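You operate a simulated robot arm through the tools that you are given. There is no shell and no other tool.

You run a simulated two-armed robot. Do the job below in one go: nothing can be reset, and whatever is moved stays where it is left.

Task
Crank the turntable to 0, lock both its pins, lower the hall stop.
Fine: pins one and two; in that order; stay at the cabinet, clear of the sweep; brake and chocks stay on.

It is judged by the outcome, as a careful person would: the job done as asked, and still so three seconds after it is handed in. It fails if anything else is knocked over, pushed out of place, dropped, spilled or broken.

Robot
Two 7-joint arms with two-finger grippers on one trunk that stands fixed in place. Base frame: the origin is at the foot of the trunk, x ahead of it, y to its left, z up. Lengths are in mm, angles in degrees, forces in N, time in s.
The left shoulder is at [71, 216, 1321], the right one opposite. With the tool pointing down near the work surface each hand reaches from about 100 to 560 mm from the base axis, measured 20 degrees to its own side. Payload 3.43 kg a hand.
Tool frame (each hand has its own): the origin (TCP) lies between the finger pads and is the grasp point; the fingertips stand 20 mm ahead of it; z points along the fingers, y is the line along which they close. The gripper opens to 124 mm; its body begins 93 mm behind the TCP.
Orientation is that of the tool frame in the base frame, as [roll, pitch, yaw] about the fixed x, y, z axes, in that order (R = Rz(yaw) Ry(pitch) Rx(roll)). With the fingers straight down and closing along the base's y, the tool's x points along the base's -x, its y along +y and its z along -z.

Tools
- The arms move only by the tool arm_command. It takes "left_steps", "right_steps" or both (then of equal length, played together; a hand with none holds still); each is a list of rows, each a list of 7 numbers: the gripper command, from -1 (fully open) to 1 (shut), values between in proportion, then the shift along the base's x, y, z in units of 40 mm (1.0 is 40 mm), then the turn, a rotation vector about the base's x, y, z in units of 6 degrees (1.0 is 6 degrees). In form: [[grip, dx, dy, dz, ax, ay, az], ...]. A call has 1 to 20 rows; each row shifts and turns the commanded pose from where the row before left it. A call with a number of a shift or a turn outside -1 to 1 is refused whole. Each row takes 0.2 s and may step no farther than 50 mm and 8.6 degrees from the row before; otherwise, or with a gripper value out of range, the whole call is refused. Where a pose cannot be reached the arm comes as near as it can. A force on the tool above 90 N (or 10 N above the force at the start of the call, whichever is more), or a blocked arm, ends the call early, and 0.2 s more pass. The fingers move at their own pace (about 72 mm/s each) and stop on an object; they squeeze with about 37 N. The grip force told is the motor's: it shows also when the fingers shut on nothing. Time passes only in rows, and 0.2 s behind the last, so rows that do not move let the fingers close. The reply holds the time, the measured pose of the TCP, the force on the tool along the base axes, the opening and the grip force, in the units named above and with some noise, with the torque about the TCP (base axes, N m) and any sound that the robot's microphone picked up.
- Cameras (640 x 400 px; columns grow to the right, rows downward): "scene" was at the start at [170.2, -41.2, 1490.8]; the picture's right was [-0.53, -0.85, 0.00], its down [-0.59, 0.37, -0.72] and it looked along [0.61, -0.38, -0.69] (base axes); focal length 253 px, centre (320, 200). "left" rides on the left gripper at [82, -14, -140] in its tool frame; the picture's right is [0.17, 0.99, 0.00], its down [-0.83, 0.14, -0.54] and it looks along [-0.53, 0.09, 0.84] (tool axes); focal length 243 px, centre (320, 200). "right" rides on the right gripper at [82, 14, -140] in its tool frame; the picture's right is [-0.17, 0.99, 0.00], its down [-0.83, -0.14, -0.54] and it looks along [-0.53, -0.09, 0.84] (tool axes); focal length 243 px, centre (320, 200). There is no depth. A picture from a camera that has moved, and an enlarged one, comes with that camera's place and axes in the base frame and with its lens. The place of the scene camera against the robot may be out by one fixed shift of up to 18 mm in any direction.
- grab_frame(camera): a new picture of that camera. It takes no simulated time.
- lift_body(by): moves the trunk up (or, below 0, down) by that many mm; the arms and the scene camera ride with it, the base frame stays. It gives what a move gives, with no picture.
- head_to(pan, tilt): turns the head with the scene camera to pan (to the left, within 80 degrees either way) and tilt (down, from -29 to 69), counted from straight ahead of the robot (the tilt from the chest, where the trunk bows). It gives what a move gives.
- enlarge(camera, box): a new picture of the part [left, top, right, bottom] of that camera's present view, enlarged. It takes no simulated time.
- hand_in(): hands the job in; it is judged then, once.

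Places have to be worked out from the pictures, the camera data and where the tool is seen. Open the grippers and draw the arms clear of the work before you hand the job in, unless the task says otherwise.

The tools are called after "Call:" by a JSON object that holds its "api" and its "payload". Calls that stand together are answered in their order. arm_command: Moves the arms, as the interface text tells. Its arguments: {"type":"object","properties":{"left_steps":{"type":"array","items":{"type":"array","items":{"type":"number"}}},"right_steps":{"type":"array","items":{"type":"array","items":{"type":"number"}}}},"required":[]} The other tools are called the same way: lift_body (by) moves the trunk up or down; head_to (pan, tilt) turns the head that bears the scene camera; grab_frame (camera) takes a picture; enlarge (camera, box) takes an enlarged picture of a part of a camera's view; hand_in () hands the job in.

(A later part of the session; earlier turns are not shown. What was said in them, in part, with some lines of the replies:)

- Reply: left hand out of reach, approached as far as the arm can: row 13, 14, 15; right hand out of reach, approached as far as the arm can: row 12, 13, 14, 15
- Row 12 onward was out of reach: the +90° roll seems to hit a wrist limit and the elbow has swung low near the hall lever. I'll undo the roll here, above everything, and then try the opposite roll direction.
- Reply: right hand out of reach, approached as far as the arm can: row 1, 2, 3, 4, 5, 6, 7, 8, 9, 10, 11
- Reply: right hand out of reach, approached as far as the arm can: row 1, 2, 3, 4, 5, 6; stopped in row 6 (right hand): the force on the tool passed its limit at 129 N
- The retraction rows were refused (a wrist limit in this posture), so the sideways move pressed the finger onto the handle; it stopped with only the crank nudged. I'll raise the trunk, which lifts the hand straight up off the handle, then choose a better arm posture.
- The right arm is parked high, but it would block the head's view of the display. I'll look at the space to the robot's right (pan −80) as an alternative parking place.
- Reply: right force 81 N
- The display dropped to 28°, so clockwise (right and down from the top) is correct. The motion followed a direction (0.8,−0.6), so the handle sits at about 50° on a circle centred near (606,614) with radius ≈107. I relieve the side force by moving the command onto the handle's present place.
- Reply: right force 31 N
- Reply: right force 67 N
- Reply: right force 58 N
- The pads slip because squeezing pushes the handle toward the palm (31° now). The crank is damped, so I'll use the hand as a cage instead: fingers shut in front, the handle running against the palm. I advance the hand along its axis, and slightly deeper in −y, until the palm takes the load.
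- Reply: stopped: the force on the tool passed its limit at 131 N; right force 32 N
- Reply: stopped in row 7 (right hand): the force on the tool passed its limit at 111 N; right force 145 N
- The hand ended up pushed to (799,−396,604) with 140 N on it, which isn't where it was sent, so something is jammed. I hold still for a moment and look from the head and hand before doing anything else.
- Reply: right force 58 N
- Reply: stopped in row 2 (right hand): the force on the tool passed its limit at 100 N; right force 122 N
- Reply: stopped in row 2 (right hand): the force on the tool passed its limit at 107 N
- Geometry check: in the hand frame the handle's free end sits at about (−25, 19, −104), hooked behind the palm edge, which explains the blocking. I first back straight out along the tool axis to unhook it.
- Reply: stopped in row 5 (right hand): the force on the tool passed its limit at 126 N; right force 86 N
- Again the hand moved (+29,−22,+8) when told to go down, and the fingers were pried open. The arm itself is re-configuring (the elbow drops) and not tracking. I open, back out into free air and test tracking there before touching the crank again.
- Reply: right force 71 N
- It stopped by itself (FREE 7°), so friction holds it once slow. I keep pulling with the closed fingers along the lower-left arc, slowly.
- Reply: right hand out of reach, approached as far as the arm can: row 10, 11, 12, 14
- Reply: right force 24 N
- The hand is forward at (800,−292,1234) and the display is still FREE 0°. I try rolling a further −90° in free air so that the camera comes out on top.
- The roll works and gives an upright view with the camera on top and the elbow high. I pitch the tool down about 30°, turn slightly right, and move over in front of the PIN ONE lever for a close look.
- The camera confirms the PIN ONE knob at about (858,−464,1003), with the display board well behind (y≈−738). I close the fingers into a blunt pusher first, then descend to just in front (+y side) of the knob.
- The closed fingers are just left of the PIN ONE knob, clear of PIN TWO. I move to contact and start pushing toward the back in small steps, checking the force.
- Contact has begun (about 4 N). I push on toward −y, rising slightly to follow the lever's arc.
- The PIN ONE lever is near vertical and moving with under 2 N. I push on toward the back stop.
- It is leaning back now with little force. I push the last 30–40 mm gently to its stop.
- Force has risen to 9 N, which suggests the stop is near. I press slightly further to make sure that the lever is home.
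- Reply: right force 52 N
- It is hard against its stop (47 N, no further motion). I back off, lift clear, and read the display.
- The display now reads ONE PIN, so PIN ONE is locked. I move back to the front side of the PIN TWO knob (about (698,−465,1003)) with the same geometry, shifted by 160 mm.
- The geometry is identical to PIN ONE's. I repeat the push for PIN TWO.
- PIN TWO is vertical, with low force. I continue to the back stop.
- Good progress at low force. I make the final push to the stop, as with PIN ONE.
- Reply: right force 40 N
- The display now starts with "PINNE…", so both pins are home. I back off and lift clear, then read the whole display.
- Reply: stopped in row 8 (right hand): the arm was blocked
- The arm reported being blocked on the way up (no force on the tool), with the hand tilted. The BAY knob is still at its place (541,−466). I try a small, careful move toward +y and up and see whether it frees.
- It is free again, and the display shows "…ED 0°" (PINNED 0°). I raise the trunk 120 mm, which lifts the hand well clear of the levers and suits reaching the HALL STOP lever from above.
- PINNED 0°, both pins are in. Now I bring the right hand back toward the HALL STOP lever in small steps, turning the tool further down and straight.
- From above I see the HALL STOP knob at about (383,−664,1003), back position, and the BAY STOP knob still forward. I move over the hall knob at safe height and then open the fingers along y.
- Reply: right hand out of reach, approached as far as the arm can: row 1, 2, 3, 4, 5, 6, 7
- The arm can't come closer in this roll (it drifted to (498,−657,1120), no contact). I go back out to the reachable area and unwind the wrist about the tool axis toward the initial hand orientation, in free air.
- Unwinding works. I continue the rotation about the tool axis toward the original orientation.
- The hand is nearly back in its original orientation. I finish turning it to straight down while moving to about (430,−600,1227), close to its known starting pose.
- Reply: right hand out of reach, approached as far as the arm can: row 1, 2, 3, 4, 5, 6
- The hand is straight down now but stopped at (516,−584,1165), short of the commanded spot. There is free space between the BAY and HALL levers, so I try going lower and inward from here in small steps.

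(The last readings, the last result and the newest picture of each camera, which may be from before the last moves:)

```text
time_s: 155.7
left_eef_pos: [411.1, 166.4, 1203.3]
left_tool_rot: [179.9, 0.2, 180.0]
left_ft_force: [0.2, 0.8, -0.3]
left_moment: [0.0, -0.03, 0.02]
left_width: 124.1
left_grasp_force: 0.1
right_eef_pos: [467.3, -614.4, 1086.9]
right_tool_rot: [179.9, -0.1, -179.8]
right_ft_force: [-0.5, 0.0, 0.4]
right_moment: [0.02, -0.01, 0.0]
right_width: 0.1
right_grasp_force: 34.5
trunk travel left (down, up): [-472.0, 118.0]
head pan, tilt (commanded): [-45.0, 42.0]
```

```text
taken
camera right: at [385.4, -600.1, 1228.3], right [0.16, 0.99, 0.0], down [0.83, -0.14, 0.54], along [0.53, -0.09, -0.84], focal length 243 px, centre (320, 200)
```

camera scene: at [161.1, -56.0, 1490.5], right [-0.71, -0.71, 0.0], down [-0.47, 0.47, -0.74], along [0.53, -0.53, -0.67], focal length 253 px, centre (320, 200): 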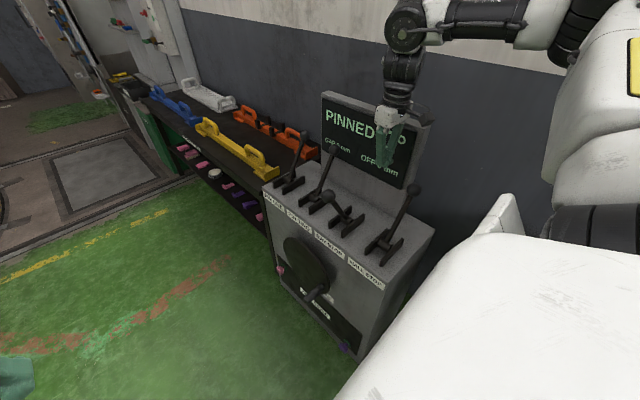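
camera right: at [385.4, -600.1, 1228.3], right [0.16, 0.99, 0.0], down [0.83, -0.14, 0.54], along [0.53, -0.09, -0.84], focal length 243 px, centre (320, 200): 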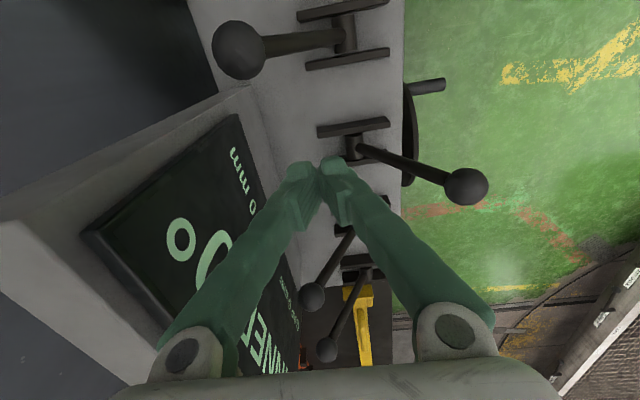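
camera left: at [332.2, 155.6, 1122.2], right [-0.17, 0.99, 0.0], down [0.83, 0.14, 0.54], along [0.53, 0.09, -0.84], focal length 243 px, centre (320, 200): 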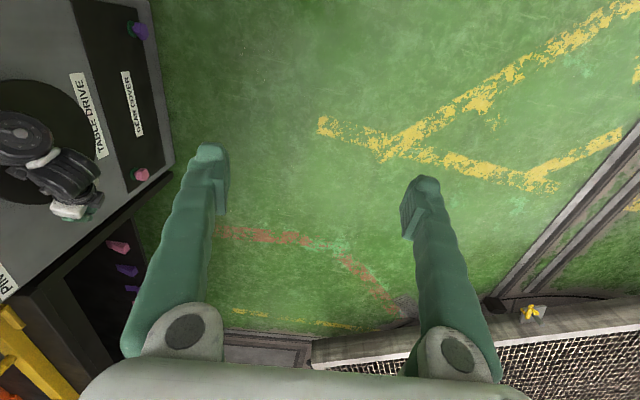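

Tracking is fine lower down. The HALL knob is at (379,−664,1003), with open space behind it (the board starts at x≈463). I pass over the knob to its back side at safe height.

Call:
{"api": "arm_command", "payload": {"right_steps": [[1, -0.45, -0.5, 0, 0, 0, 0], [1, -0.45, -0.5, 0, 0, 0, 0], [1, -0.45, -0.5, 0, 0, 0, 0], [1, -0.45, -0.5, 0, 0, 0, 0], [1, -0.45, -0.5, 0, 0, 0, 0], [1, 0, 0, 0, 0, 0, 0]]}}

Call:
{"api": "grab_frame", "payload": {"camera": "scene"}}

Call:
{"api": "grab_frame", "payload": {"camera": "right"}}

```text
time_s: 156.8
left_eef_pos: [409.6, 172.8, 1204.3]
left_tool_rot: [-179.6, 0.3, 180.0]
left_ft_force: [-1.1, -0.6, 1.3]
left_moment: [0.15, -0.11, 0.02]
left_width: 124.0
left_grasp_force: 0.1
right_eef_pos: [456.4, -658.4, 1063.0]
right_tool_rot: [178.5, 1.5, -177.8]
right_ft_force: [18.7, 99.1, 1.7]
right_moment: [-8.6, 1.82, -0.24]
right_width: 0.0
right_grasp_force: 34.8
right hand out of reach, approached as far as the arm can: row 1, 2, 3, 4, 5
trunk travel left (down, up): [-472.0, 118.0]
head pan, tilt (commanded): [-45.0, 42.0]
stopped in row 5 (right hand): the force on the tool passed its limit at 106 N (the readings are from after the stop); the commanded pose is now the measured one
```

```text
taken
camera scene: at [157.5, -47.1, 1491.5], right [-0.71, -0.71, 0.0], down [-0.47, 0.47, -0.75], along [0.53, -0.53, -0.66], focal length 253 px, centre (320, 200)
```

scene: 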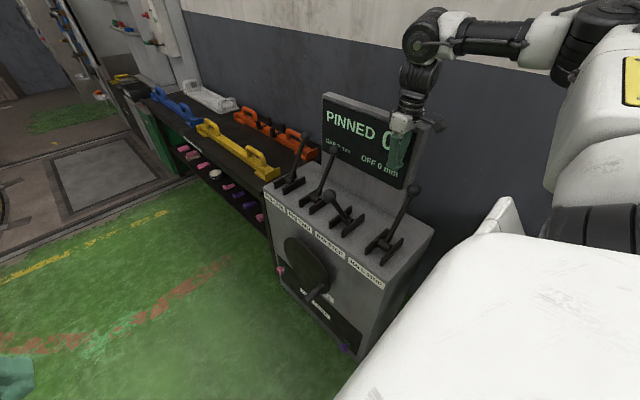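

```text
taken
camera right: at [370.1, -651.8, 1201.6], right [0.13, 0.99, 0.03], down [0.82, -0.12, 0.56], along [0.56, -0.05, -0.83], focal length 243 px, centre (320, 200)
```

right: 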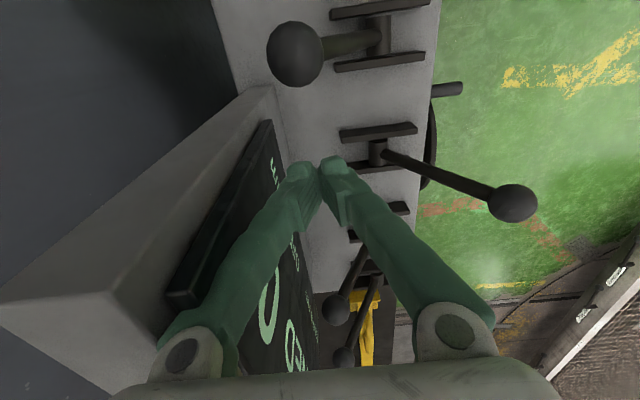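

The hand's flank touched the display board because the arm couldn't go further −x and slid sideways. I back away in +y at once.

Call:
{"api": "arm_command", "payload": {"right_steps": [[1, 0, 0.4, 0.1, 0, 0, 0], [1, 0, 0.6, 0.2, 0, 0, 0], [1, 0.1, 0.6, 0.2, 0, 0, 0], [1, 0, 0, 0, 0, 0, 0]]}}

Call:
{"api": "grab_frame", "payload": {"camera": "right"}}

Call:
{"api": "grab_frame", "payload": {"camera": "scene"}}

```text
time_s: 157.8
left_eef_pos: [410.3, 163.0, 1203.4]
left_tool_rot: [179.8, 0.1, -180.0]
left_ft_force: [-0.3, -0.4, -0.8]
left_moment: [0.05, -0.01, 0.0]
left_width: 123.9
left_grasp_force: 0.0
right_eef_pos: [454.5, -614.7, 1073.9]
right_tool_rot: [179.0, 0.6, -179.0]
right_ft_force: [-0.4, -0.5, -1.1]
right_moment: [0.04, -0.01, -0.01]
right_width: 0.0
right_grasp_force: 34.9
trunk travel left (down, up): [-472.0, 118.0]
head pan, tilt (commanded): [-45.0, 42.0]
```

```text
taken
camera right: at [371.3, -604.7, 1212.9], right [0.15, 0.99, 0.02], down [0.83, -0.14, 0.55], along [0.54, -0.06, -0.84], focal length 243 px, centre (320, 200)
```

right: 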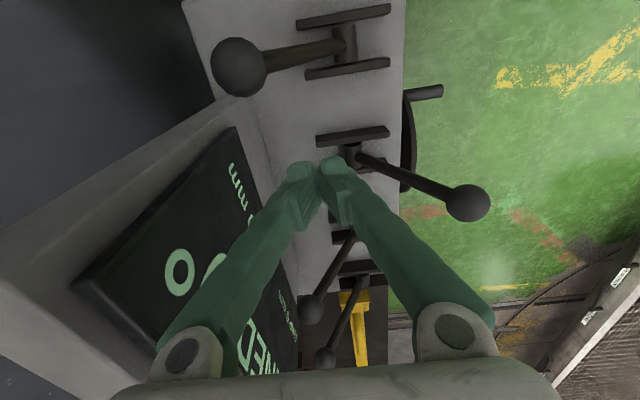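

```text
taken
camera scene: at [160.0, -60.4, 1490.4], right [-0.71, -0.71, 0.0], down [-0.47, 0.48, -0.74], along [0.53, -0.52, -0.67], focal length 253 px, centre (320, 200)
```

scene: 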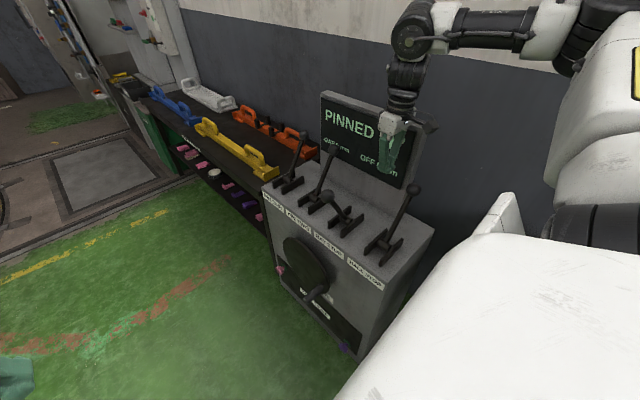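

Contact is released and the display still shows PINNED. A straight-down tool overbends the wrist here, so I pitch the tool forward about 27°, which also moves the hand body away from the board. I creep toward the HALL lever, staying above it.

Call:
{"api": "arm_command", "payload": {"right_steps": [[1, -0.2, 0.1, 0.1, 0, -0.9, 0], [1, -0.2, 0.1, 0.1, 0, -0.9, 0], [1, -0.2, 0, 0, 0, -0.9, 0], [1, -0.3, 0, 0, 0, -0.9, 0], [1, -0.3, 0, 0, 0, -0.9, 0], [1, 0, 0, 0, 0, 0, 0]]}}

Call:
{"api": "grab_frame", "payload": {"camera": "right"}}

Call:
{"api": "grab_frame", "payload": {"camera": "scene"}}

```text
time_s: 159.2
left_eef_pos: [412.2, 165.6, 1203.5]
left_tool_rot: [179.9, 0.1, -180.0]
left_ft_force: [0.4, -0.2, 0.3]
left_moment: [0.02, -0.01, 0.0]
left_width: 124.0
left_grasp_force: 0.1
right_eef_pos: [438.4, -598.2, 1061.7]
right_tool_rot: [179.8, 27.6, -178.7]
right_ft_force: [0.7, -0.4, -0.5]
right_moment: [0.05, 0.04, -0.02]
right_width: 0.0
right_grasp_force: 34.6
right hand out of reach, approached as far as the arm can: row 1, 2, 3
trunk travel left (down, up): [-472.0, 118.0]
head pan, tilt (commanded): [-45.0, 42.0]
```

```text
taken
camera right: at [299.7, -587.3, 1147.8], right [0.12, 0.99, 0.08], down [0.49, -0.13, 0.86], along [0.86, -0.07, -0.5], focal length 243 px, centre (320, 200)
```

right: 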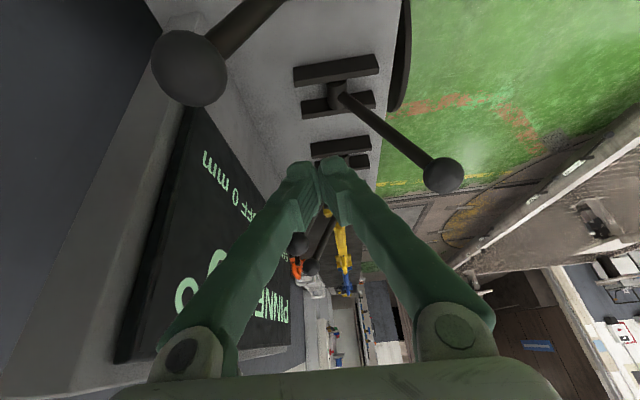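

```text
taken
camera scene: at [162.6, -56.6, 1490.2], right [-0.71, -0.71, 0.0], down [-0.47, 0.47, -0.74], along [0.52, -0.53, -0.67], focal length 253 px, centre (320, 200)
```

scene: 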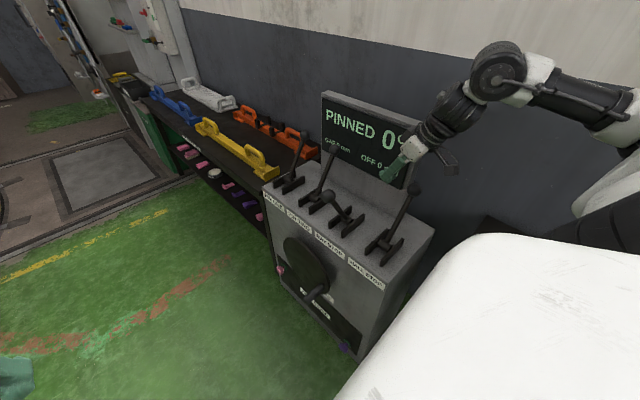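

The knob is at about (377,−663,1003), and rows 4–5 tracked. I move −x to the lever's line at slightly greater height, still on its front side.

Call:
{"api": "arm_command", "payload": {"right_steps": [[1, -0.4, 0, 0.1, 0, 0, 0], [1, -0.4, 0, 0.1, 0, 0, 0], [1, -0.4, 0, 0.1, 0, 0, 0], [1, -0.3, 0, 0, 0, 0, 0], [1, 0, 0, 0, 0, 0, 0]]}}

Call:
{"api": "grab_frame", "payload": {"camera": "right"}}

Call:
{"api": "grab_frame", "payload": {"camera": "scene"}}

```text
time_s: 160.4
left_eef_pos: [411.4, 166.1, 1202.9]
left_tool_rot: [179.9, 0.0, 179.9]
left_ft_force: [-0.3, 0.5, -0.7]
left_moment: [-0.03, 0.01, 0.0]
left_width: 123.9
left_grasp_force: 0.0
right_eef_pos: [377.0, -598.8, 1073.2]
right_tool_rot: [179.6, 27.6, -178.7]
right_ft_force: [-0.2, 0.5, -0.3]
right_moment: [0.0, 0.0, 0.01]
right_width: 0.0
right_grasp_force: 34.2
trunk travel left (down, up): [-472.0, 118.0]
head pan, tilt (commanded): [-45.0, 42.0]
```

```text
taken
camera right: at [239.4, -588.0, 1159.6], right [0.12, 0.99, 0.08], down [0.49, -0.13, 0.86], along [0.86, -0.07, -0.5], focal length 243 px, centre (320, 200)
```

right: 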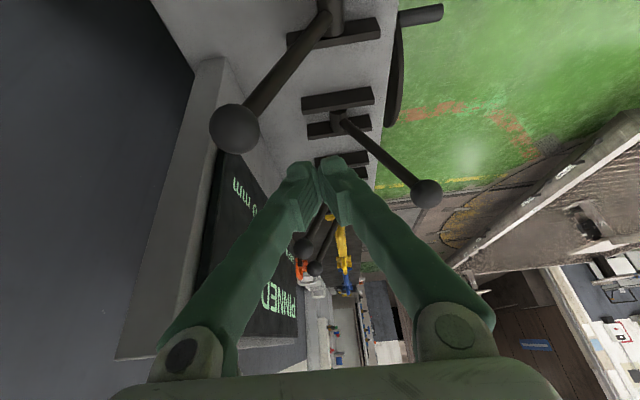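

```text
taken
camera scene: at [161.6, -56.7, 1490.4], right [-0.71, -0.71, 0.0], down [-0.47, 0.47, -0.74], along [0.53, -0.53, -0.67], focal length 253 px, centre (320, 200)
```

scene: 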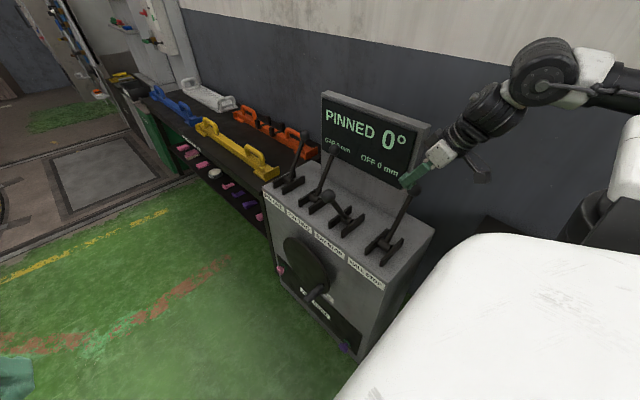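

Now right over the lever's line at (377,−599,1073), tracking well. I pass over the knob top to its back side (y≈−715).

Call:
{"api": "arm_command", "payload": {"right_steps": [[1, 0, -0.5, 0, 0, 0, 0], [1, 0, -0.5, 0, 0, 0, 0], [1, 0, -0.5, 0, 0, 0, 0], [1, 0, -0.5, 0, 0, 0, 0], [1, 0, -0.5, 0, 0, 0, 0], [1, 0, -0.4, 0, 0, 0, 0], [1, 0, 0, 0, 0, 0, 0]]}}

Call:
{"api": "grab_frame", "payload": {"camera": "right"}}

Call:
{"api": "grab_frame", "payload": {"camera": "scene"}}

```text
time_s: 162.0
left_eef_pos: [411.3, 165.0, 1203.0]
left_tool_rot: [-180.0, 0.2, 180.0]
left_ft_force: [0.7, 0.3, 0.2]
left_moment: [-0.02, 0.02, -0.03]
left_width: 124.1
left_grasp_force: 0.0
right_eef_pos: [376.9, -714.0, 1072.4]
right_tool_rot: [179.7, 27.6, -178.8]
right_ft_force: [0.1, 0.1, 1.1]
right_moment: [0.01, 0.0, 0.0]
right_width: 0.0
right_grasp_force: 34.0
trunk travel left (down, up): [-472.0, 118.0]
head pan, tilt (commanded): [-45.0, 42.0]
```

```text
taken
camera right: at [239.5, -703.8, 1159.3], right [0.12, 0.99, 0.08], down [0.49, -0.13, 0.86], along [0.86, -0.07, -0.5], focal length 243 px, centre (320, 200)
```

right: 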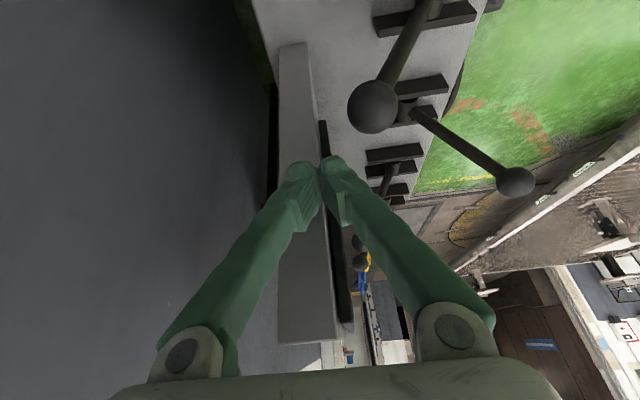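

```text
taken
camera scene: at [160.9, -56.5, 1490.5], right [-0.71, -0.71, 0.0], down [-0.47, 0.47, -0.74], along [0.53, -0.53, -0.67], focal length 253 px, centre (320, 200)
```

scene: 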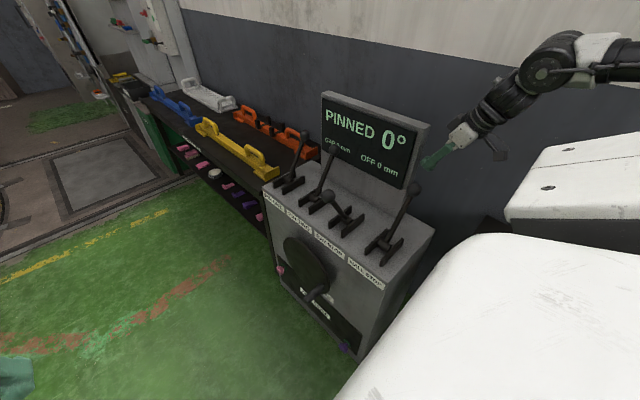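

I'm behind the knob now, with the board end about 40 mm away in x. I descend so that the closed fingers sit behind the knob.

Call:
{"api": "arm_command", "payload": {"right_steps": [[1, 0, 0, -0.45, 0, 0, 0], [1, 0, 0, -0.45, 0, 0, 0], [1, 0, 0, -0.45, 0, 0, 0], [1, 0, 0, -0.35, 0, 0, 0], [1, 0, 0, 0, 0, 0, 0]]}}

Call:
{"api": "grab_frame", "payload": {"camera": "right"}}

Call:
{"api": "enlarge", "payload": {"camera": "scene", "box": [300, 60, 540, 280]}}

```text
time_s: 163.2
left_eef_pos: [410.4, 165.2, 1202.8]
left_tool_rot: [180.0, 0.2, -180.0]
left_ft_force: [-1.0, 0.7, -0.3]
left_moment: [0.01, -0.02, 0.03]
left_width: 124.3
left_grasp_force: 0.0
right_eef_pos: [376.6, -713.8, 1006.6]
right_tool_rot: [179.7, 27.5, -178.7]
right_ft_force: [0.1, -1.1, 0.5]
right_moment: [-0.02, -0.03, -0.01]
right_width: 0.0
right_grasp_force: 34.7
trunk travel left (down, up): [-472.0, 118.0]
head pan, tilt (commanded): [-45.0, 42.0]
```

```text
taken
camera right: at [238.8, -702.8, 1091.9], right [0.12, 0.99, 0.08], down [0.49, -0.13, 0.86], along [0.86, -0.07, -0.5], focal length 243 px, centre (320, 200)
```

right: 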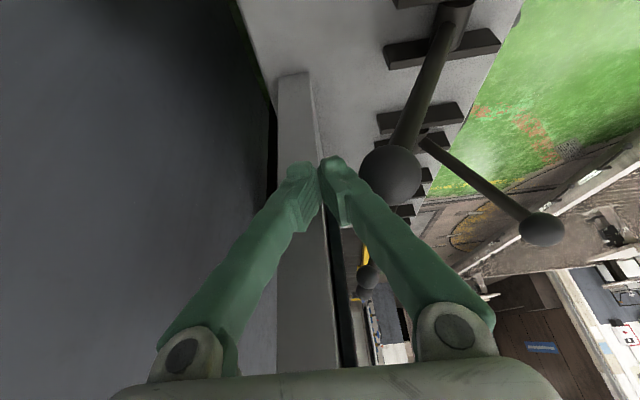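

```text
1.82 times, centred on (420, 170) of scene
camera zoom: at [160.7, -56.3, 1490.5], right [-0.71, -0.71, 0.0], down [-0.47, 0.47, -0.74], along [0.53, -0.53, -0.67], focal length 460 px, centre (138, 254)
```

zoom: 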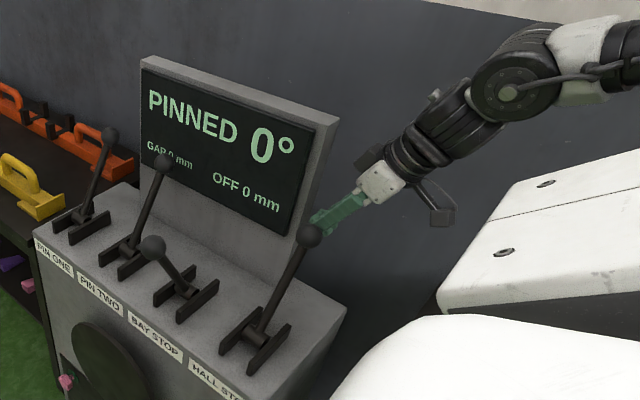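

The fingers are just behind the HALL STOP knob. I push it forward (+y) in small steps, following the arc.

Call:
{"api": "arm_command", "payload": {"right_steps": [[1, 0, 0.2, 0, 0, 0, 0], [1, 0, 0.2, 0.03, 0, 0, 0], [1, 0, 0.2, 0.03, 0, 0, 0], [1, 0, 0.2, 0.03, 0, 0, 0], [1, 0, 0.25, 0.04, 0, 0, 0], [1, 0, 0.25, 0.04, 0, 0, 0], [1, 0, 0.25, 0.04, 0, 0, 0], [1, 0, 0.25, 0, 0, 0, 0], [1, 0, 0.25, 0, 0, 0, 0], [1, 0, 0.25, 0, 0, 0, 0]]}}

Call:
{"api": "grab_frame", "payload": {"camera": "right"}}

Call:
{"api": "enlarge", "payload": {"camera": "scene", "box": [300, 60, 540, 280]}}

```text
time_s: 165.4
left_eef_pos: [410.2, 165.2, 1202.9]
left_tool_rot: [180.0, 0.1, 180.0]
left_ft_force: [0.2, -0.1, -0.1]
left_moment: [0.02, -0.02, 0.01]
left_width: 124.2
left_grasp_force: 0.2
right_eef_pos: [376.5, -621.0, 1015.3]
right_tool_rot: [179.7, 27.6, -178.7]
right_ft_force: [-1.1, -2.1, 1.6]
right_moment: [0.04, -0.02, -0.01]
right_width: 0.2
right_grasp_force: 34.5
trunk travel left (down, up): [-472.0, 118.0]
head pan, tilt (commanded): [-45.0, 42.0]
```

```text
taken
camera right: at [238.9, -611.5, 1100.6], right [0.12, 0.99, 0.08], down [0.49, -0.13, 0.86], along [0.86, -0.07, -0.5], focal length 243 px, centre (320, 200)
```

right: 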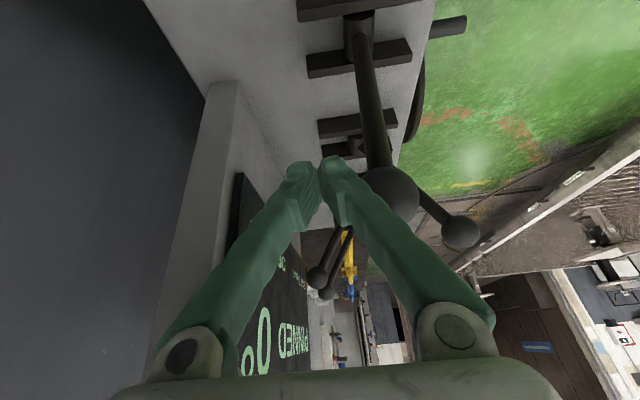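

```text
1.82 times, centred on (420, 170) of scene
camera zoom: at [160.8, -56.6, 1490.5], right [-0.71, -0.71, 0.0], down [-0.47, 0.47, -0.74], along [0.53, -0.53, -0.67], focal length 460 px, centre (138, 254)
```

zoom: 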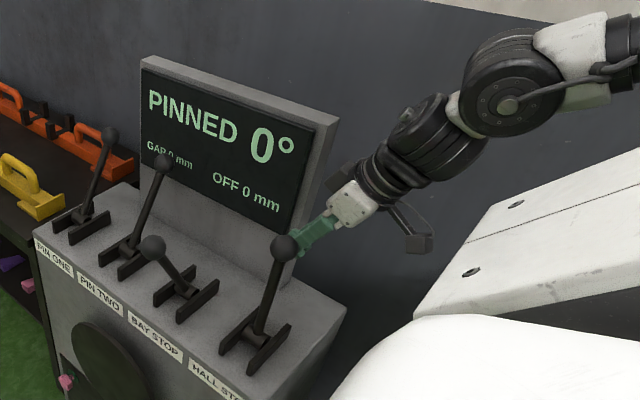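

The lever moves easily, about 2 N. I continue forward.

Call:
{"api": "arm_command", "payload": {"right_steps": [[1, 0, 0.25, 0, 0, 0, 0], [1, 0, 0.25, 0, 0, 0, 0], [1, 0, 0.25, 0, 0, 0, 0], [1, 0, 0.25, -0.02, 0, 0, 0], [1, 0, 0.25, -0.03, 0, 0, 0], [1, 0, 0.25, -0.04, 0, 0, 0], [1, 0, 0.25, -0.05, 0, 0, 0], [1, 0, 0.2, -0.05, 0, 0, 0]]}}

Call:
{"api": "grab_frame", "payload": {"camera": "right"}}

Call:
{"api": "enlarge", "payload": {"camera": "scene", "box": [300, 60, 540, 280]}}

```text
time_s: 167.2
left_eef_pos: [411.3, 165.8, 1204.0]
left_tool_rot: [180.0, 0.1, 179.9]
left_ft_force: [0.4, 0.1, -0.2]
left_moment: [-0.02, 0.04, -0.03]
left_width: 123.8
left_grasp_force: 0.0
right_eef_pos: [377.1, -542.7, 1005.2]
right_tool_rot: [179.6, 27.5, -178.9]
right_ft_force: [-0.5, -0.3, 0.3]
right_moment: [0.02, -0.02, -0.02]
right_width: 0.0
right_grasp_force: 34.9
trunk travel left (down, up): [-472.0, 118.0]
head pan, tilt (commanded): [-45.0, 42.0]
```

```text
taken
camera right: at [239.0, -533.1, 1092.0], right [0.12, 0.99, 0.08], down [0.49, -0.13, 0.86], along [0.86, -0.07, -0.5], focal length 243 px, centre (320, 200)
```

right: 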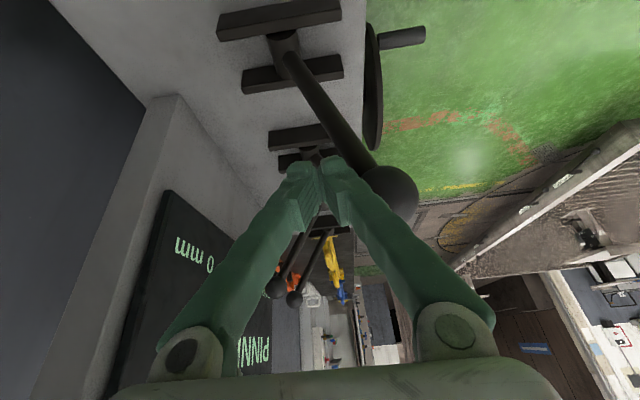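

```text
1.82 times, centred on (420, 170) of scene
camera zoom: at [161.1, -56.6, 1490.4], right [-0.71, -0.71, 0.0], down [-0.47, 0.47, -0.74], along [0.53, -0.53, -0.67], focal length 460 px, centre (138, 254)
```

zoom: 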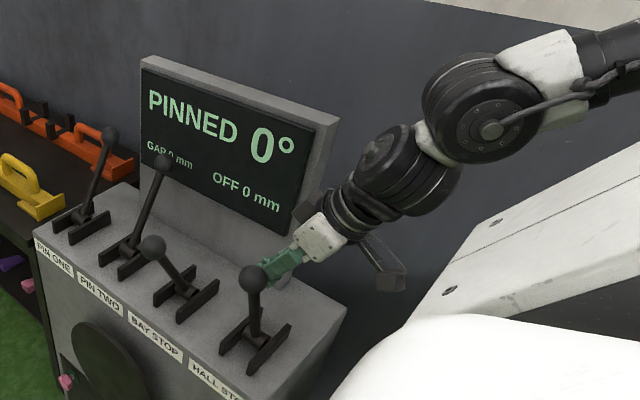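

The lever is past vertical toward the front. I push the remaining stretch gently to its front stop.

Call:
{"api": "arm_command", "payload": {"right_steps": [[1, 0, 0.2, -0.05, 0, 0, 0], [1, 0, 0.2, -0.05, 0, 0, 0], [1, 0, 0.15, -0.04, 0, 0, 0], [1, 0, 0.15, -0.03, 0, 0, 0], [1, 0, 0.1, 0, 0, 0, 0], [1, 0, 0.1, 0, 0, 0, 0], [1, 0, 0.1, 0, 0, 0, 0], [1, 0, 0, 0, 0, 0, 0]]}}

Call:
{"api": "grab_frame", "payload": {"camera": "right"}}

Call:
{"api": "enlarge", "payload": {"camera": "scene", "box": [300, 60, 540, 280]}}

```text
time_s: 169.0
left_eef_pos: [411.4, 166.5, 1204.3]
left_tool_rot: [179.9, 0.1, 180.0]
left_ft_force: [0.8, 0.1, 0.1]
left_moment: [-0.02, -0.01, -0.02]
left_width: 124.1
left_grasp_force: 0.0
right_eef_pos: [378.0, -504.1, 1000.3]
right_tool_rot: [179.6, 27.6, -178.8]
right_ft_force: [-1.6, -5.0, 0.3]
right_moment: [0.02, 0.01, 0.06]
right_width: 0.0
right_grasp_force: 34.2
trunk travel left (down, up): [-472.0, 118.0]
head pan, tilt (commanded): [-45.0, 42.0]
```

```text
taken
camera right: at [239.7, -493.4, 1086.2], right [0.12, 0.99, 0.08], down [0.49, -0.13, 0.86], along [0.86, -0.07, -0.5], focal length 243 px, centre (320, 200)
```

right: 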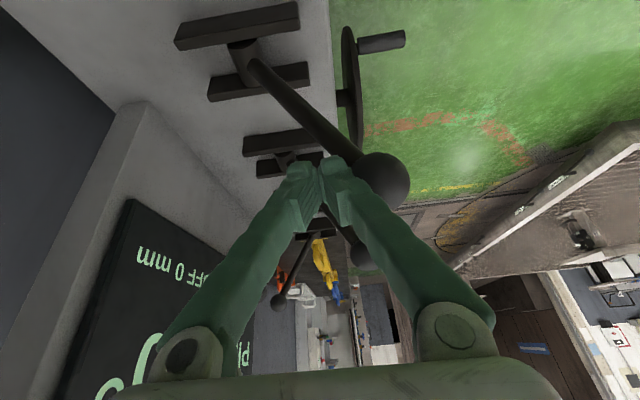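

```text
1.82 times, centred on (420, 170) of scene
camera zoom: at [160.8, -57.3, 1490.5], right [-0.71, -0.71, 0.0], down [-0.47, 0.47, -0.74], along [0.53, -0.53, -0.67], focal length 460 px, centre (138, 254)
```

zoom: 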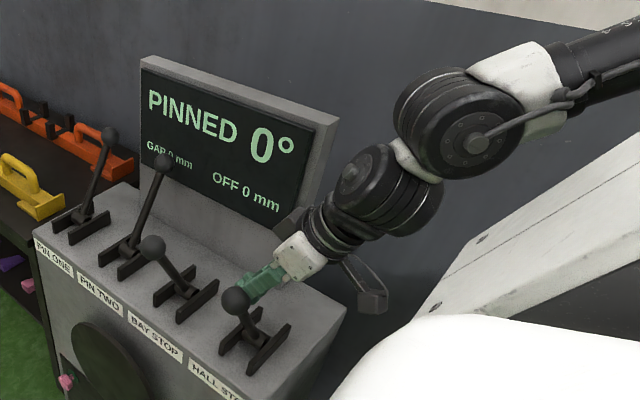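

The HALL lever now lies at about the BAY lever's angle, force rising. I press slightly more to be sure it is at its stop.

Call:
{"api": "arm_command", "payload": {"right_steps": [[1, 0, 0.1, 0, 0, 0, 0], [1, 0, 0.1, 0, 0, 0, 0], [1, 0, 0.1, 0, 0, 0, 0], [1, 0, 0.05, 0, 0, 0, 0], [1, 0, 0, 0, 0, 0, 0]]}}

Call:
{"api": "enlarge", "payload": {"camera": "scene", "box": [300, 60, 540, 280]}}

```text
time_s: 170.2
left_eef_pos: [407.3, 160.2, 1205.0]
left_tool_rot: [179.8, 0.2, -180.0]
left_ft_force: [-0.2, 0.5, -1.0]
left_moment: [0.04, 0.01, -0.01]
left_width: 124.1
left_grasp_force: 0.1
right_eef_pos: [377.0, -502.4, 999.4]
right_tool_rot: [-179.5, 28.0, -179.1]
right_ft_force: [-7.0, -56.1, 22.4]
right_moment: [0.61, -0.01, 0.13]
right_width: 0.1
right_grasp_force: 34.0
trunk travel left (down, up): [-472.0, 118.0]
head pan, tilt (commanded): [-45.0, 42.0]
```

```text
1.82 times, centred on (420, 170) of scene
camera zoom: at [158.4, -63.1, 1490.6], right [-0.71, -0.71, 0.0], down [-0.47, 0.48, -0.74], along [0.53, -0.52, -0.67], focal length 460 px, centre (138, 254)
```

zoom: 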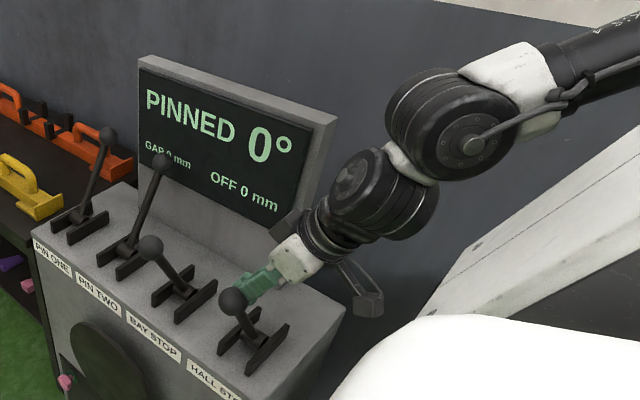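

It is hard against the front stop (56 N). I back off, lift straight up clear of the levers, and look at the result.

Call:
{"api": "arm_command", "payload": {"right_steps": [[1, 0, -0.3, 0, 0, 0, 0], [1, 0, -0.5, 0, 0, 0, 0], [1, 0, -0.3, 0.4, 0, 0, 0], [1, 0, 0, 0.6, 0, 0, 0], [1, 0, 0, 0.6, 0, -0.3, 0], [1, 0, 0, 0.6, 0, -0.3, 0], [1, 0, 0, 0.6, 0, -0.3, 0], [1, 0, 0, 0.4, 0, -0.3, 0]]}}

Call:
{"api": "grab_frame", "payload": {"camera": "scene"}}

Call:
{"api": "grab_frame", "payload": {"camera": "right"}}

```text
time_s: 172.0
left_eef_pos: [409.9, 165.1, 1204.1]
left_tool_rot: [-180.0, 0.1, -180.0]
left_ft_force: [1.0, 0.2, 0.1]
left_moment: [0.03, -0.01, -0.01]
left_width: 124.1
left_grasp_force: 0.0
right_eef_pos: [377.7, -534.1, 1128.3]
right_tool_rot: [179.8, 34.9, -178.7]
right_ft_force: [0.3, 0.1, -0.8]
right_moment: [0.0, -0.01, 0.03]
right_width: 0.0
right_grasp_force: 34.5
trunk travel left (down, up): [-472.0, 118.0]
head pan, tilt (commanded): [-45.0, 42.0]
```

```text
taken
camera scene: at [160.2, -56.8, 1490.5], right [-0.71, -0.71, 0.0], down [-0.47, 0.47, -0.74], along [0.53, -0.53, -0.67], focal length 253 px, centre (320, 200)
```

scene: 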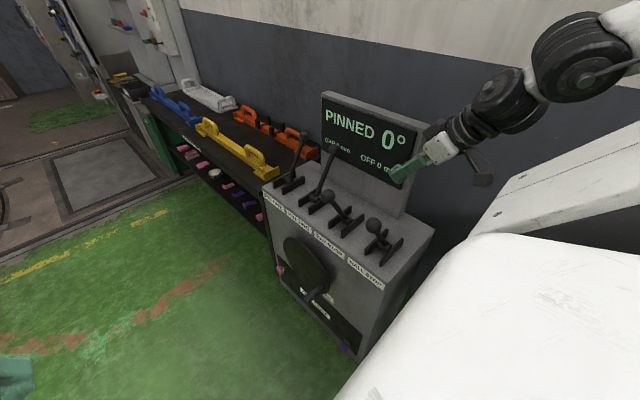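

```text
taken
camera right: at [229.1, -523.8, 1196.7], right [0.11, 0.99, 0.1], down [0.38, -0.13, 0.92], along [0.92, -0.07, -0.39], focal length 243 px, centre (320, 200)
```

right: 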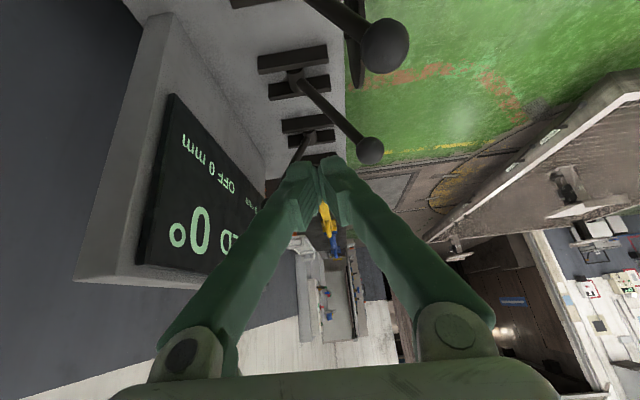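

PINNED 0°, both pin levers back, BAY unchanged, HALL lever forward. I move the right arm away to the front of the robot, clear of the cabinet, and open the gripper.

Call:
{"api": "arm_command", "payload": {"right_steps": [[1, 0.1, 0, 0.5, 0, -0.3, 0], [1, 0.1, 0.2, 0.5, 0, -0.3, 0], [1, 0.2, 0.4, 0.4, 0, -0.3, 0], [1, 0.2, 0.5, 0.3, 0, 0, 0], [0, 0.2, 0.5, 0.2, 0, 0, 0], [-1, 0.2, 0.5, 0.2, 0, 0, 0], [-1, 0.2, 0.5, 0.2, 0, 0, 0], [-1, 0.2, 0.5, 0, 0, 0, 0], [-1, 0.2, 0.5, 0, 0, 0, 0], [-1, 0, 0, 0, 0, 0, 0]]}}

Call:
{"api": "grab_frame", "payload": {"camera": "scene"}}

Call:
{"api": "head_to", "payload": {"pan": 5, "tilt": 35}}

Call:
{"api": "grab_frame", "payload": {"camera": "scene"}}

```text
time_s: 174.2
left_eef_pos: [410.1, 165.4, 1205.5]
left_tool_rot: [179.9, 0.1, 179.9]
left_ft_force: [0.3, 0.1, -0.7]
left_moment: [0.0, -0.01, 0.02]
left_width: 123.9
left_grasp_force: 0.0
right_eef_pos: [469.3, -418.8, 1229.9]
right_tool_rot: [179.9, 40.1, -178.6]
right_ft_force: [0.6, 0.6, -1.0]
right_moment: [-0.01, -0.01, 0.03]
right_width: 124.2
right_grasp_force: 0.0
right hand out of reach, approached as far as the arm can: row 3, 4, 5, 6, 7, 8, 9
trunk travel left (down, up): [-472.0, 118.0]
head pan, tilt (commanded): [-45.0, 42.0]
```

```text
taken
camera scene: at [160.2, -56.9, 1490.6], right [-0.71, -0.71, 0.0], down [-0.47, 0.47, -0.74], along [0.53, -0.53, -0.67], focal length 253 px, centre (320, 200)
```

scene: 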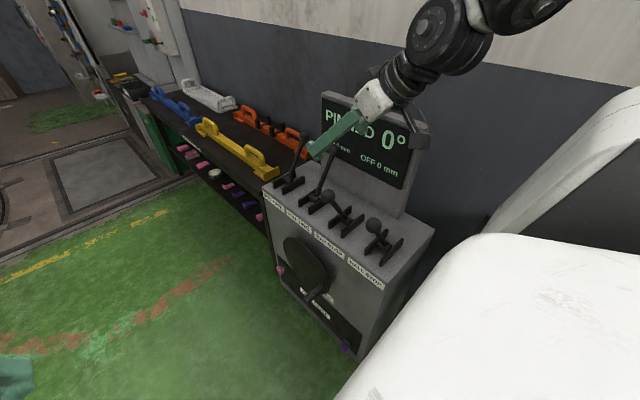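

```text
time_s: 175.4
left_eef_pos: [410.9, 166.6, 1204.2]
left_tool_rot: [-179.9, 0.1, 179.9]
left_ft_force: [0.1, 0.3, 0.8]
left_moment: [0.0, -0.03, -0.02]
left_width: 124.1
left_grasp_force: 0.1
right_eef_pos: [470.1, -417.9, 1230.2]
right_tool_rot: [179.9, 40.0, -178.6]
right_ft_force: [-0.4, 0.1, 0.7]
right_moment: [0.01, -0.02, 0.01]
right_width: 123.8
right_grasp_force: 0.2
trunk travel left (down, up): [-472.0, 118.0]
head pan, tilt (commanded): [5.0, 35.0]
```

```text
taken
camera scene: at [189.5, 10.1, 1501.0], right [0.09, -1.0, 0.0], down [-0.57, -0.05, -0.82], along [0.82, 0.07, -0.57], focal length 253 px, centre (320, 200)
```

scene: 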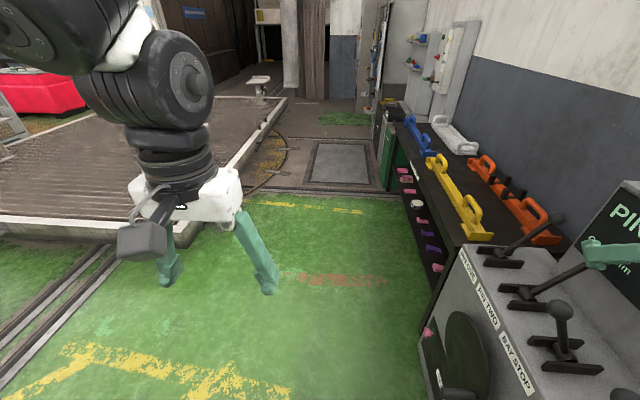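

The deck is now aligned. I zoom in on the far (hall) end and the near end to check the stops, and re-check the display.

Call:
{"api": "enlarge", "payload": {"camera": "scene", "box": [210, 40, 350, 150]}}

Call:
{"api": "enlarge", "payload": {"camera": "scene", "box": [0, 80, 150, 260]}}

Call:
{"api": "head_to", "payload": {"pan": 35, "tilt": 22}}

Call:
{"api": "grab_frame", "payload": {"camera": "scene"}}

Call:
{"api": "grab_frame", "payload": {"camera": "right"}}

```text
3.64 times, centred on (280, 95) of scene
camera zoom: at [189.5, 10.1, 1501.0], right [0.09, -1.0, 0.0], down [-0.57, -0.05, -0.82], along [0.82, 0.07, -0.57], focal length 920 px, centre (466, 582)
```

zoom: 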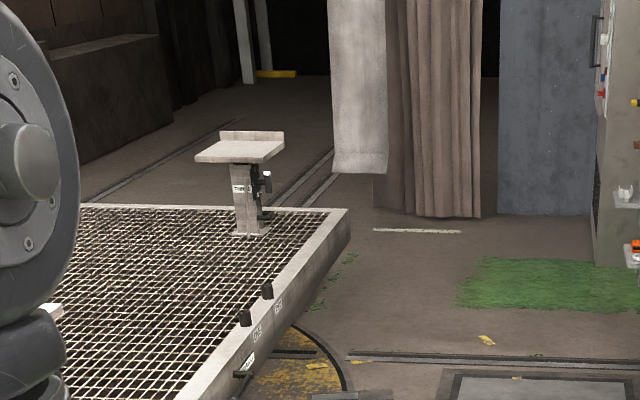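

```text
2.22 times, centred on (75, 170) of scene
camera zoom: at [189.5, 10.1, 1501.0], right [0.09, -1.0, 0.0], down [-0.57, -0.05, -0.82], along [0.82, 0.07, -0.57], focal length 562 px, centre (864, 267)
```

zoom: 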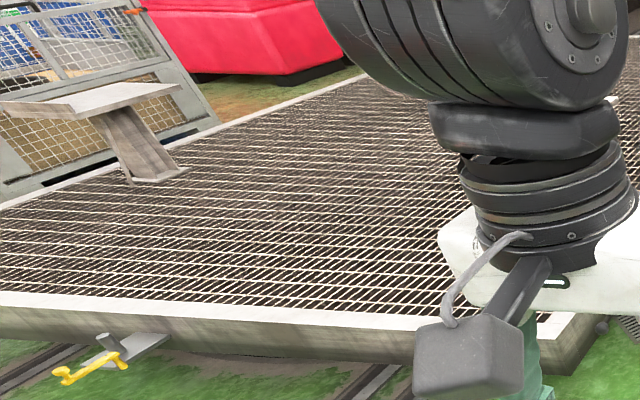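

```text
time_s: 176.3
left_eef_pos: [411.0, 165.6, 1204.3]
left_tool_rot: [-180.0, 0.2, 180.0]
left_ft_force: [-0.7, -0.3, -0.1]
left_moment: [-0.01, 0.0, 0.01]
left_width: 123.7
left_grasp_force: 0.0
right_eef_pos: [469.7, -419.3, 1231.3]
right_tool_rot: [179.9, 39.9, -178.6]
right_ft_force: [0.6, 0.5, 0.6]
right_moment: [0.01, 0.0, 0.02]
right_width: 124.1
right_grasp_force: 0.1
trunk travel left (down, up): [-472.0, 118.0]
head pan, tilt (commanded): [35.0, 22.0]
```

```text
taken
camera scene: at [177.9, 55.7, 1521.5], right [0.57, -0.82, 0.0], down [-0.31, -0.21, -0.93], along [0.76, 0.53, -0.37], focal length 253 px, centre (320, 200)
```

scene: 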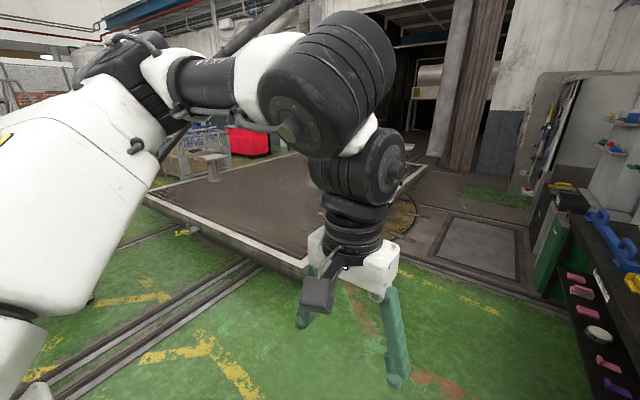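

```text
taken
camera right: at [316.4, -408.8, 1285.3], right [0.1, 0.99, 0.11], down [0.29, -0.13, 0.95], along [0.95, -0.06, -0.3], focal length 243 px, centre (320, 200)
```

right: 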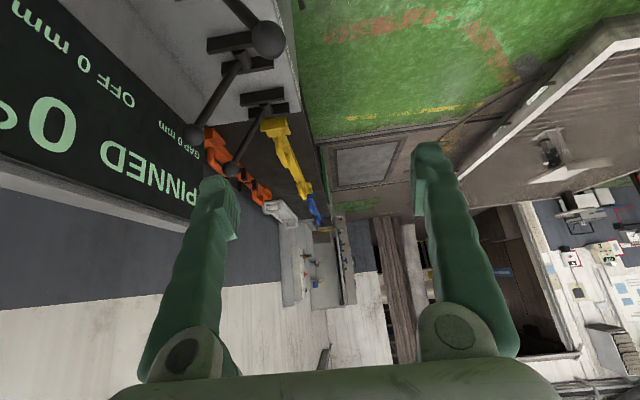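

I zoom in on the fitting at the deck's near edge and the deck posts to compare them with the first pictures.

Call:
{"api": "enlarge", "payload": {"camera": "scene", "box": [140, 140, 300, 280]}}

Call:
{"api": "enlarge", "payload": {"camera": "scene", "box": [380, 60, 540, 240]}}

Call:
{"api": "enlarge", "payload": {"camera": "right", "box": [120, 0, 320, 210]}}

```text
2.86 times, centred on (220, 210) of scene
camera zoom: at [177.9, 55.7, 1521.5], right [0.57, -0.82, 0.0], down [-0.31, -0.21, -0.93], along [0.76, 0.53, -0.37], focal length 723 px, centre (606, 171)
```

zoom: 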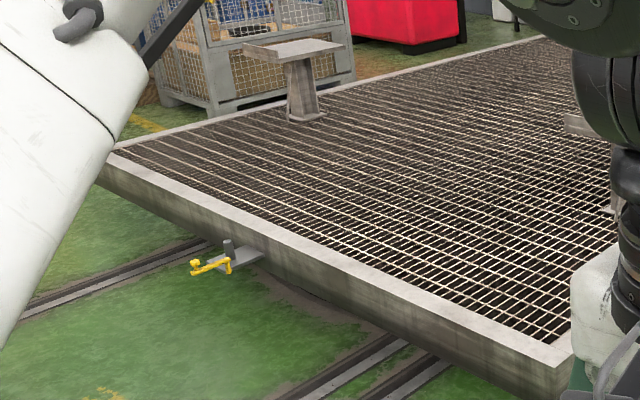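

```text
2.22 times, centred on (460, 150) of scene
camera zoom: at [177.9, 55.7, 1521.5], right [0.57, -0.82, 0.0], down [-0.31, -0.21, -0.93], along [0.76, 0.53, -0.37], focal length 562 px, centre (9, 311)
```

zoom: 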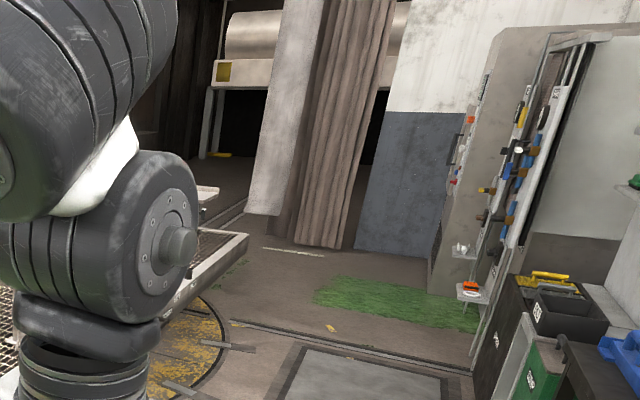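

```text
1.90 times, centred on (220, 105) of right
camera zoom: at [316.4, -408.8, 1285.3], right [0.1, 0.99, 0.11], down [0.29, -0.13, 0.95], along [0.95, -0.06, -0.3], focal length 462 px, centre (510, 381)
```

zoom: 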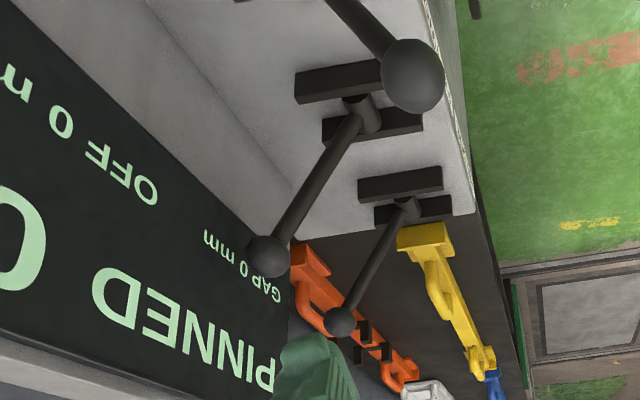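

The cabinet is as wanted: both pins back, BAY untouched, HALL forward, display PINNED 0°. The right hand is open but still fairly near the cabinet, so I move it out to the front and a bit higher.

Call:
{"api": "arm_command", "payload": {"right_steps": [[-1, 0.5, 0.4, 0, 0, -0.4, 0], [-1, 0.5, 0.5, 0, 0, -0.4, 0], [-1, 0.5, 0.5, 0.1, 0, -0.4, 0], [-1, 0.4, 0.5, 0.2, 0, -0.4, 0], [-1, 0.2, 0.5, 0.2, 0, 0, 0], [-1, 0, 0.5, 0.2, 0, 0, 0], [-1, 0, 0, 0, 0, 0, 0]]}}

Call:
{"api": "head_to", "payload": {"pan": -45, "tilt": 42}}

Call:
{"api": "grab_frame", "payload": {"camera": "scene"}}

Call:
{"api": "enlarge", "payload": {"camera": "scene", "box": [240, 60, 480, 330]}}

```text
time_s: 177.9
left_eef_pos: [410.3, 165.2, 1204.4]
left_tool_rot: [180.0, 0.2, 180.0]
left_ft_force: [0.4, 0.6, 0.5]
left_moment: [0.06, -0.01, 0.01]
left_width: 124.0
left_grasp_force: 0.0
right_eef_pos: [559.8, -309.5, 1262.1]
right_tool_rot: [-179.7, 49.8, -178.1]
right_ft_force: [-0.3, 0.7, -0.6]
right_moment: [0.01, -0.02, 0.0]
right_width: 124.0
right_grasp_force: 0.0
right hand out of reach, approached as far as the arm can: row 6
trunk travel left (down, up): [-472.0, 118.0]
head pan, tilt (commanded): [35.0, 22.0]
```

```text
time_s: 179.5
left_eef_pos: [410.4, 166.0, 1203.7]
left_tool_rot: [180.0, 0.1, 179.9]
left_ft_force: [0.0, -0.7, -0.5]
left_moment: [0.0, 0.0, 0.02]
left_width: 123.8
left_grasp_force: 0.0
right_eef_pos: [559.0, -310.6, 1260.4]
right_tool_rot: [-179.7, 49.7, -178.1]
right_ft_force: [0.9, -0.4, -0.2]
right_moment: [-0.02, -0.01, -0.01]
right_width: 123.8
right_grasp_force: 0.0
trunk travel left (down, up): [-472.0, 118.0]
head pan, tilt (commanded): [-45.0, 42.0]
```

```text
taken
camera scene: at [161.0, -56.5, 1490.5], right [-0.71, -0.71, 0.0], down [-0.47, 0.47, -0.74], along [0.53, -0.53, -0.67], focal length 253 px, centre (320, 200)
```

scene: 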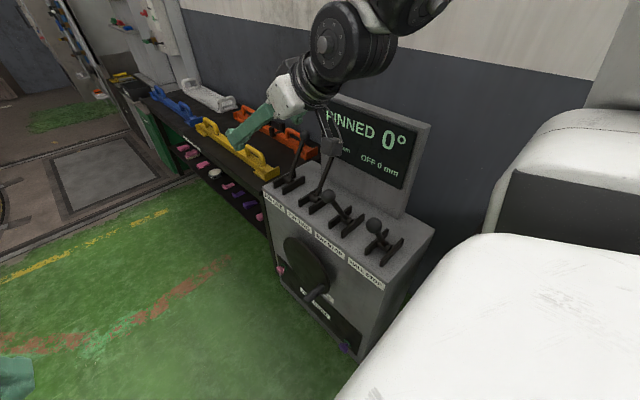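

```text
1.48 times, centred on (360, 195) of scene
camera zoom: at [161.0, -56.5, 1490.5], right [-0.71, -0.71, 0.0], down [-0.47, 0.47, -0.74], along [0.53, -0.53, -0.67], focal length 375 px, centre (261, 207)
```

zoom: 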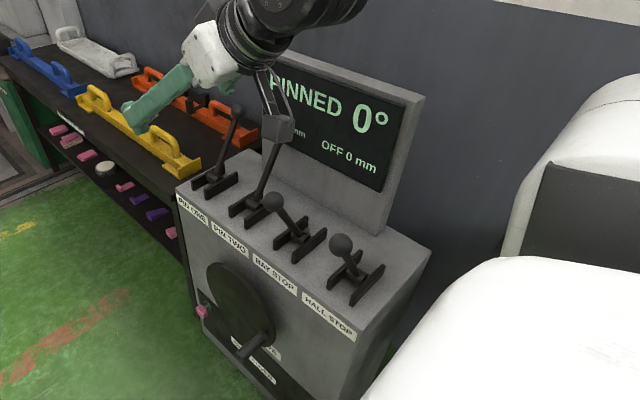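

Everything reads as wanted: PINNED 0°, GAP/OFF 0, pins one and two back, BAY STOP untouched, HALL STOP lowered, and both hands open and clear. I let a couple of seconds pass to confirm it all stays so.

Call:
{"api": "arm_command", "payload": {"right_steps": [[-1, 0, 0, 0, 0, 0, 0], [-1, 0, 0, 0, 0, 0, 0], [-1, 0, 0, 0, 0, 0, 0], [-1, 0, 0, 0, 0, 0, 0], [-1, 0, 0, 0, 0, 0, 0], [-1, 0, 0, 0, 0, 0, 0], [-1, 0, 0, 0, 0, 0, 0], [-1, 0, 0, 0, 0, 0, 0], [-1, 0, 0, 0, 0, 0, 0], [-1, 0, 0, 0, 0, 0, 0]]}}

Call:
{"api": "enlarge", "payload": {"camera": "scene", "box": [240, 60, 480, 330]}}

```text
time_s: 181.7
left_eef_pos: [412.4, 165.8, 1202.9]
left_tool_rot: [-180.0, 0.1, 180.0]
left_ft_force: [1.0, 0.1, 0.5]
left_moment: [0.01, 0.01, 0.03]
left_width: 123.9
left_grasp_force: 0.0
right_eef_pos: [558.9, -309.4, 1261.0]
right_tool_rot: [-179.7, 49.6, -178.1]
right_ft_force: [0.4, -0.6, 0.0]
right_moment: [-0.01, 0.03, -0.04]
right_width: 123.9
right_grasp_force: 0.0
trunk travel left (down, up): [-472.0, 118.0]
head pan, tilt (commanded): [-45.0, 42.0]
```

```text
1.48 times, centred on (360, 195) of scene
camera zoom: at [160.9, -56.6, 1490.5], right [-0.71, -0.71, 0.0], down [-0.47, 0.47, -0.74], along [0.53, -0.53, -0.67], focal length 375 px, centre (261, 207)
```

zoom: 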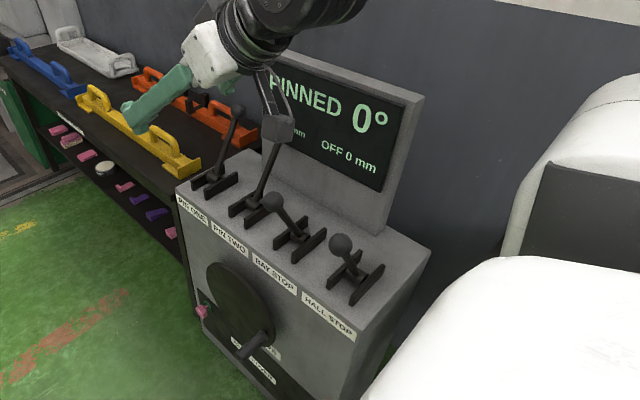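

The state is stable: PINNED 0°, the levers where they should be, both grippers open and the arms clear. I hand the job in.

Call:
{"api": "hand_in", "payload": {}}

```text
The job is handed in.
```

The turntable is at 0° with pins one and two locked, in that order. The hall stop lever is thrown from its back stop to its front stop. The display read PINNED 0°, GAP 0 mm and OFF 0 mm, and it held steady for about two seconds before I handed the job in.

- **Hall stop not seen directly:** I could not see the stop itself from the cabinet. I took it as lowered because its lever moved to the opposite end, matching the bay stop's position.
- **Bumps along the way:**
  - The hand hit the force limit several times on the crank, at up to about 131 N.
  - The gripper once pressed against the side of the display board at about 106 N. The board showed no sign of moving and the display kept working.
  - While I was finding the right grip, the table swung to 33° before I brought it back down.
- **Left alone:** I did not touch the bay stop lever, the gear cover, or any brake or chock. I stayed at the cabinet throughout, well clear of the deck. Both grippers are open and the arms are drawn back.
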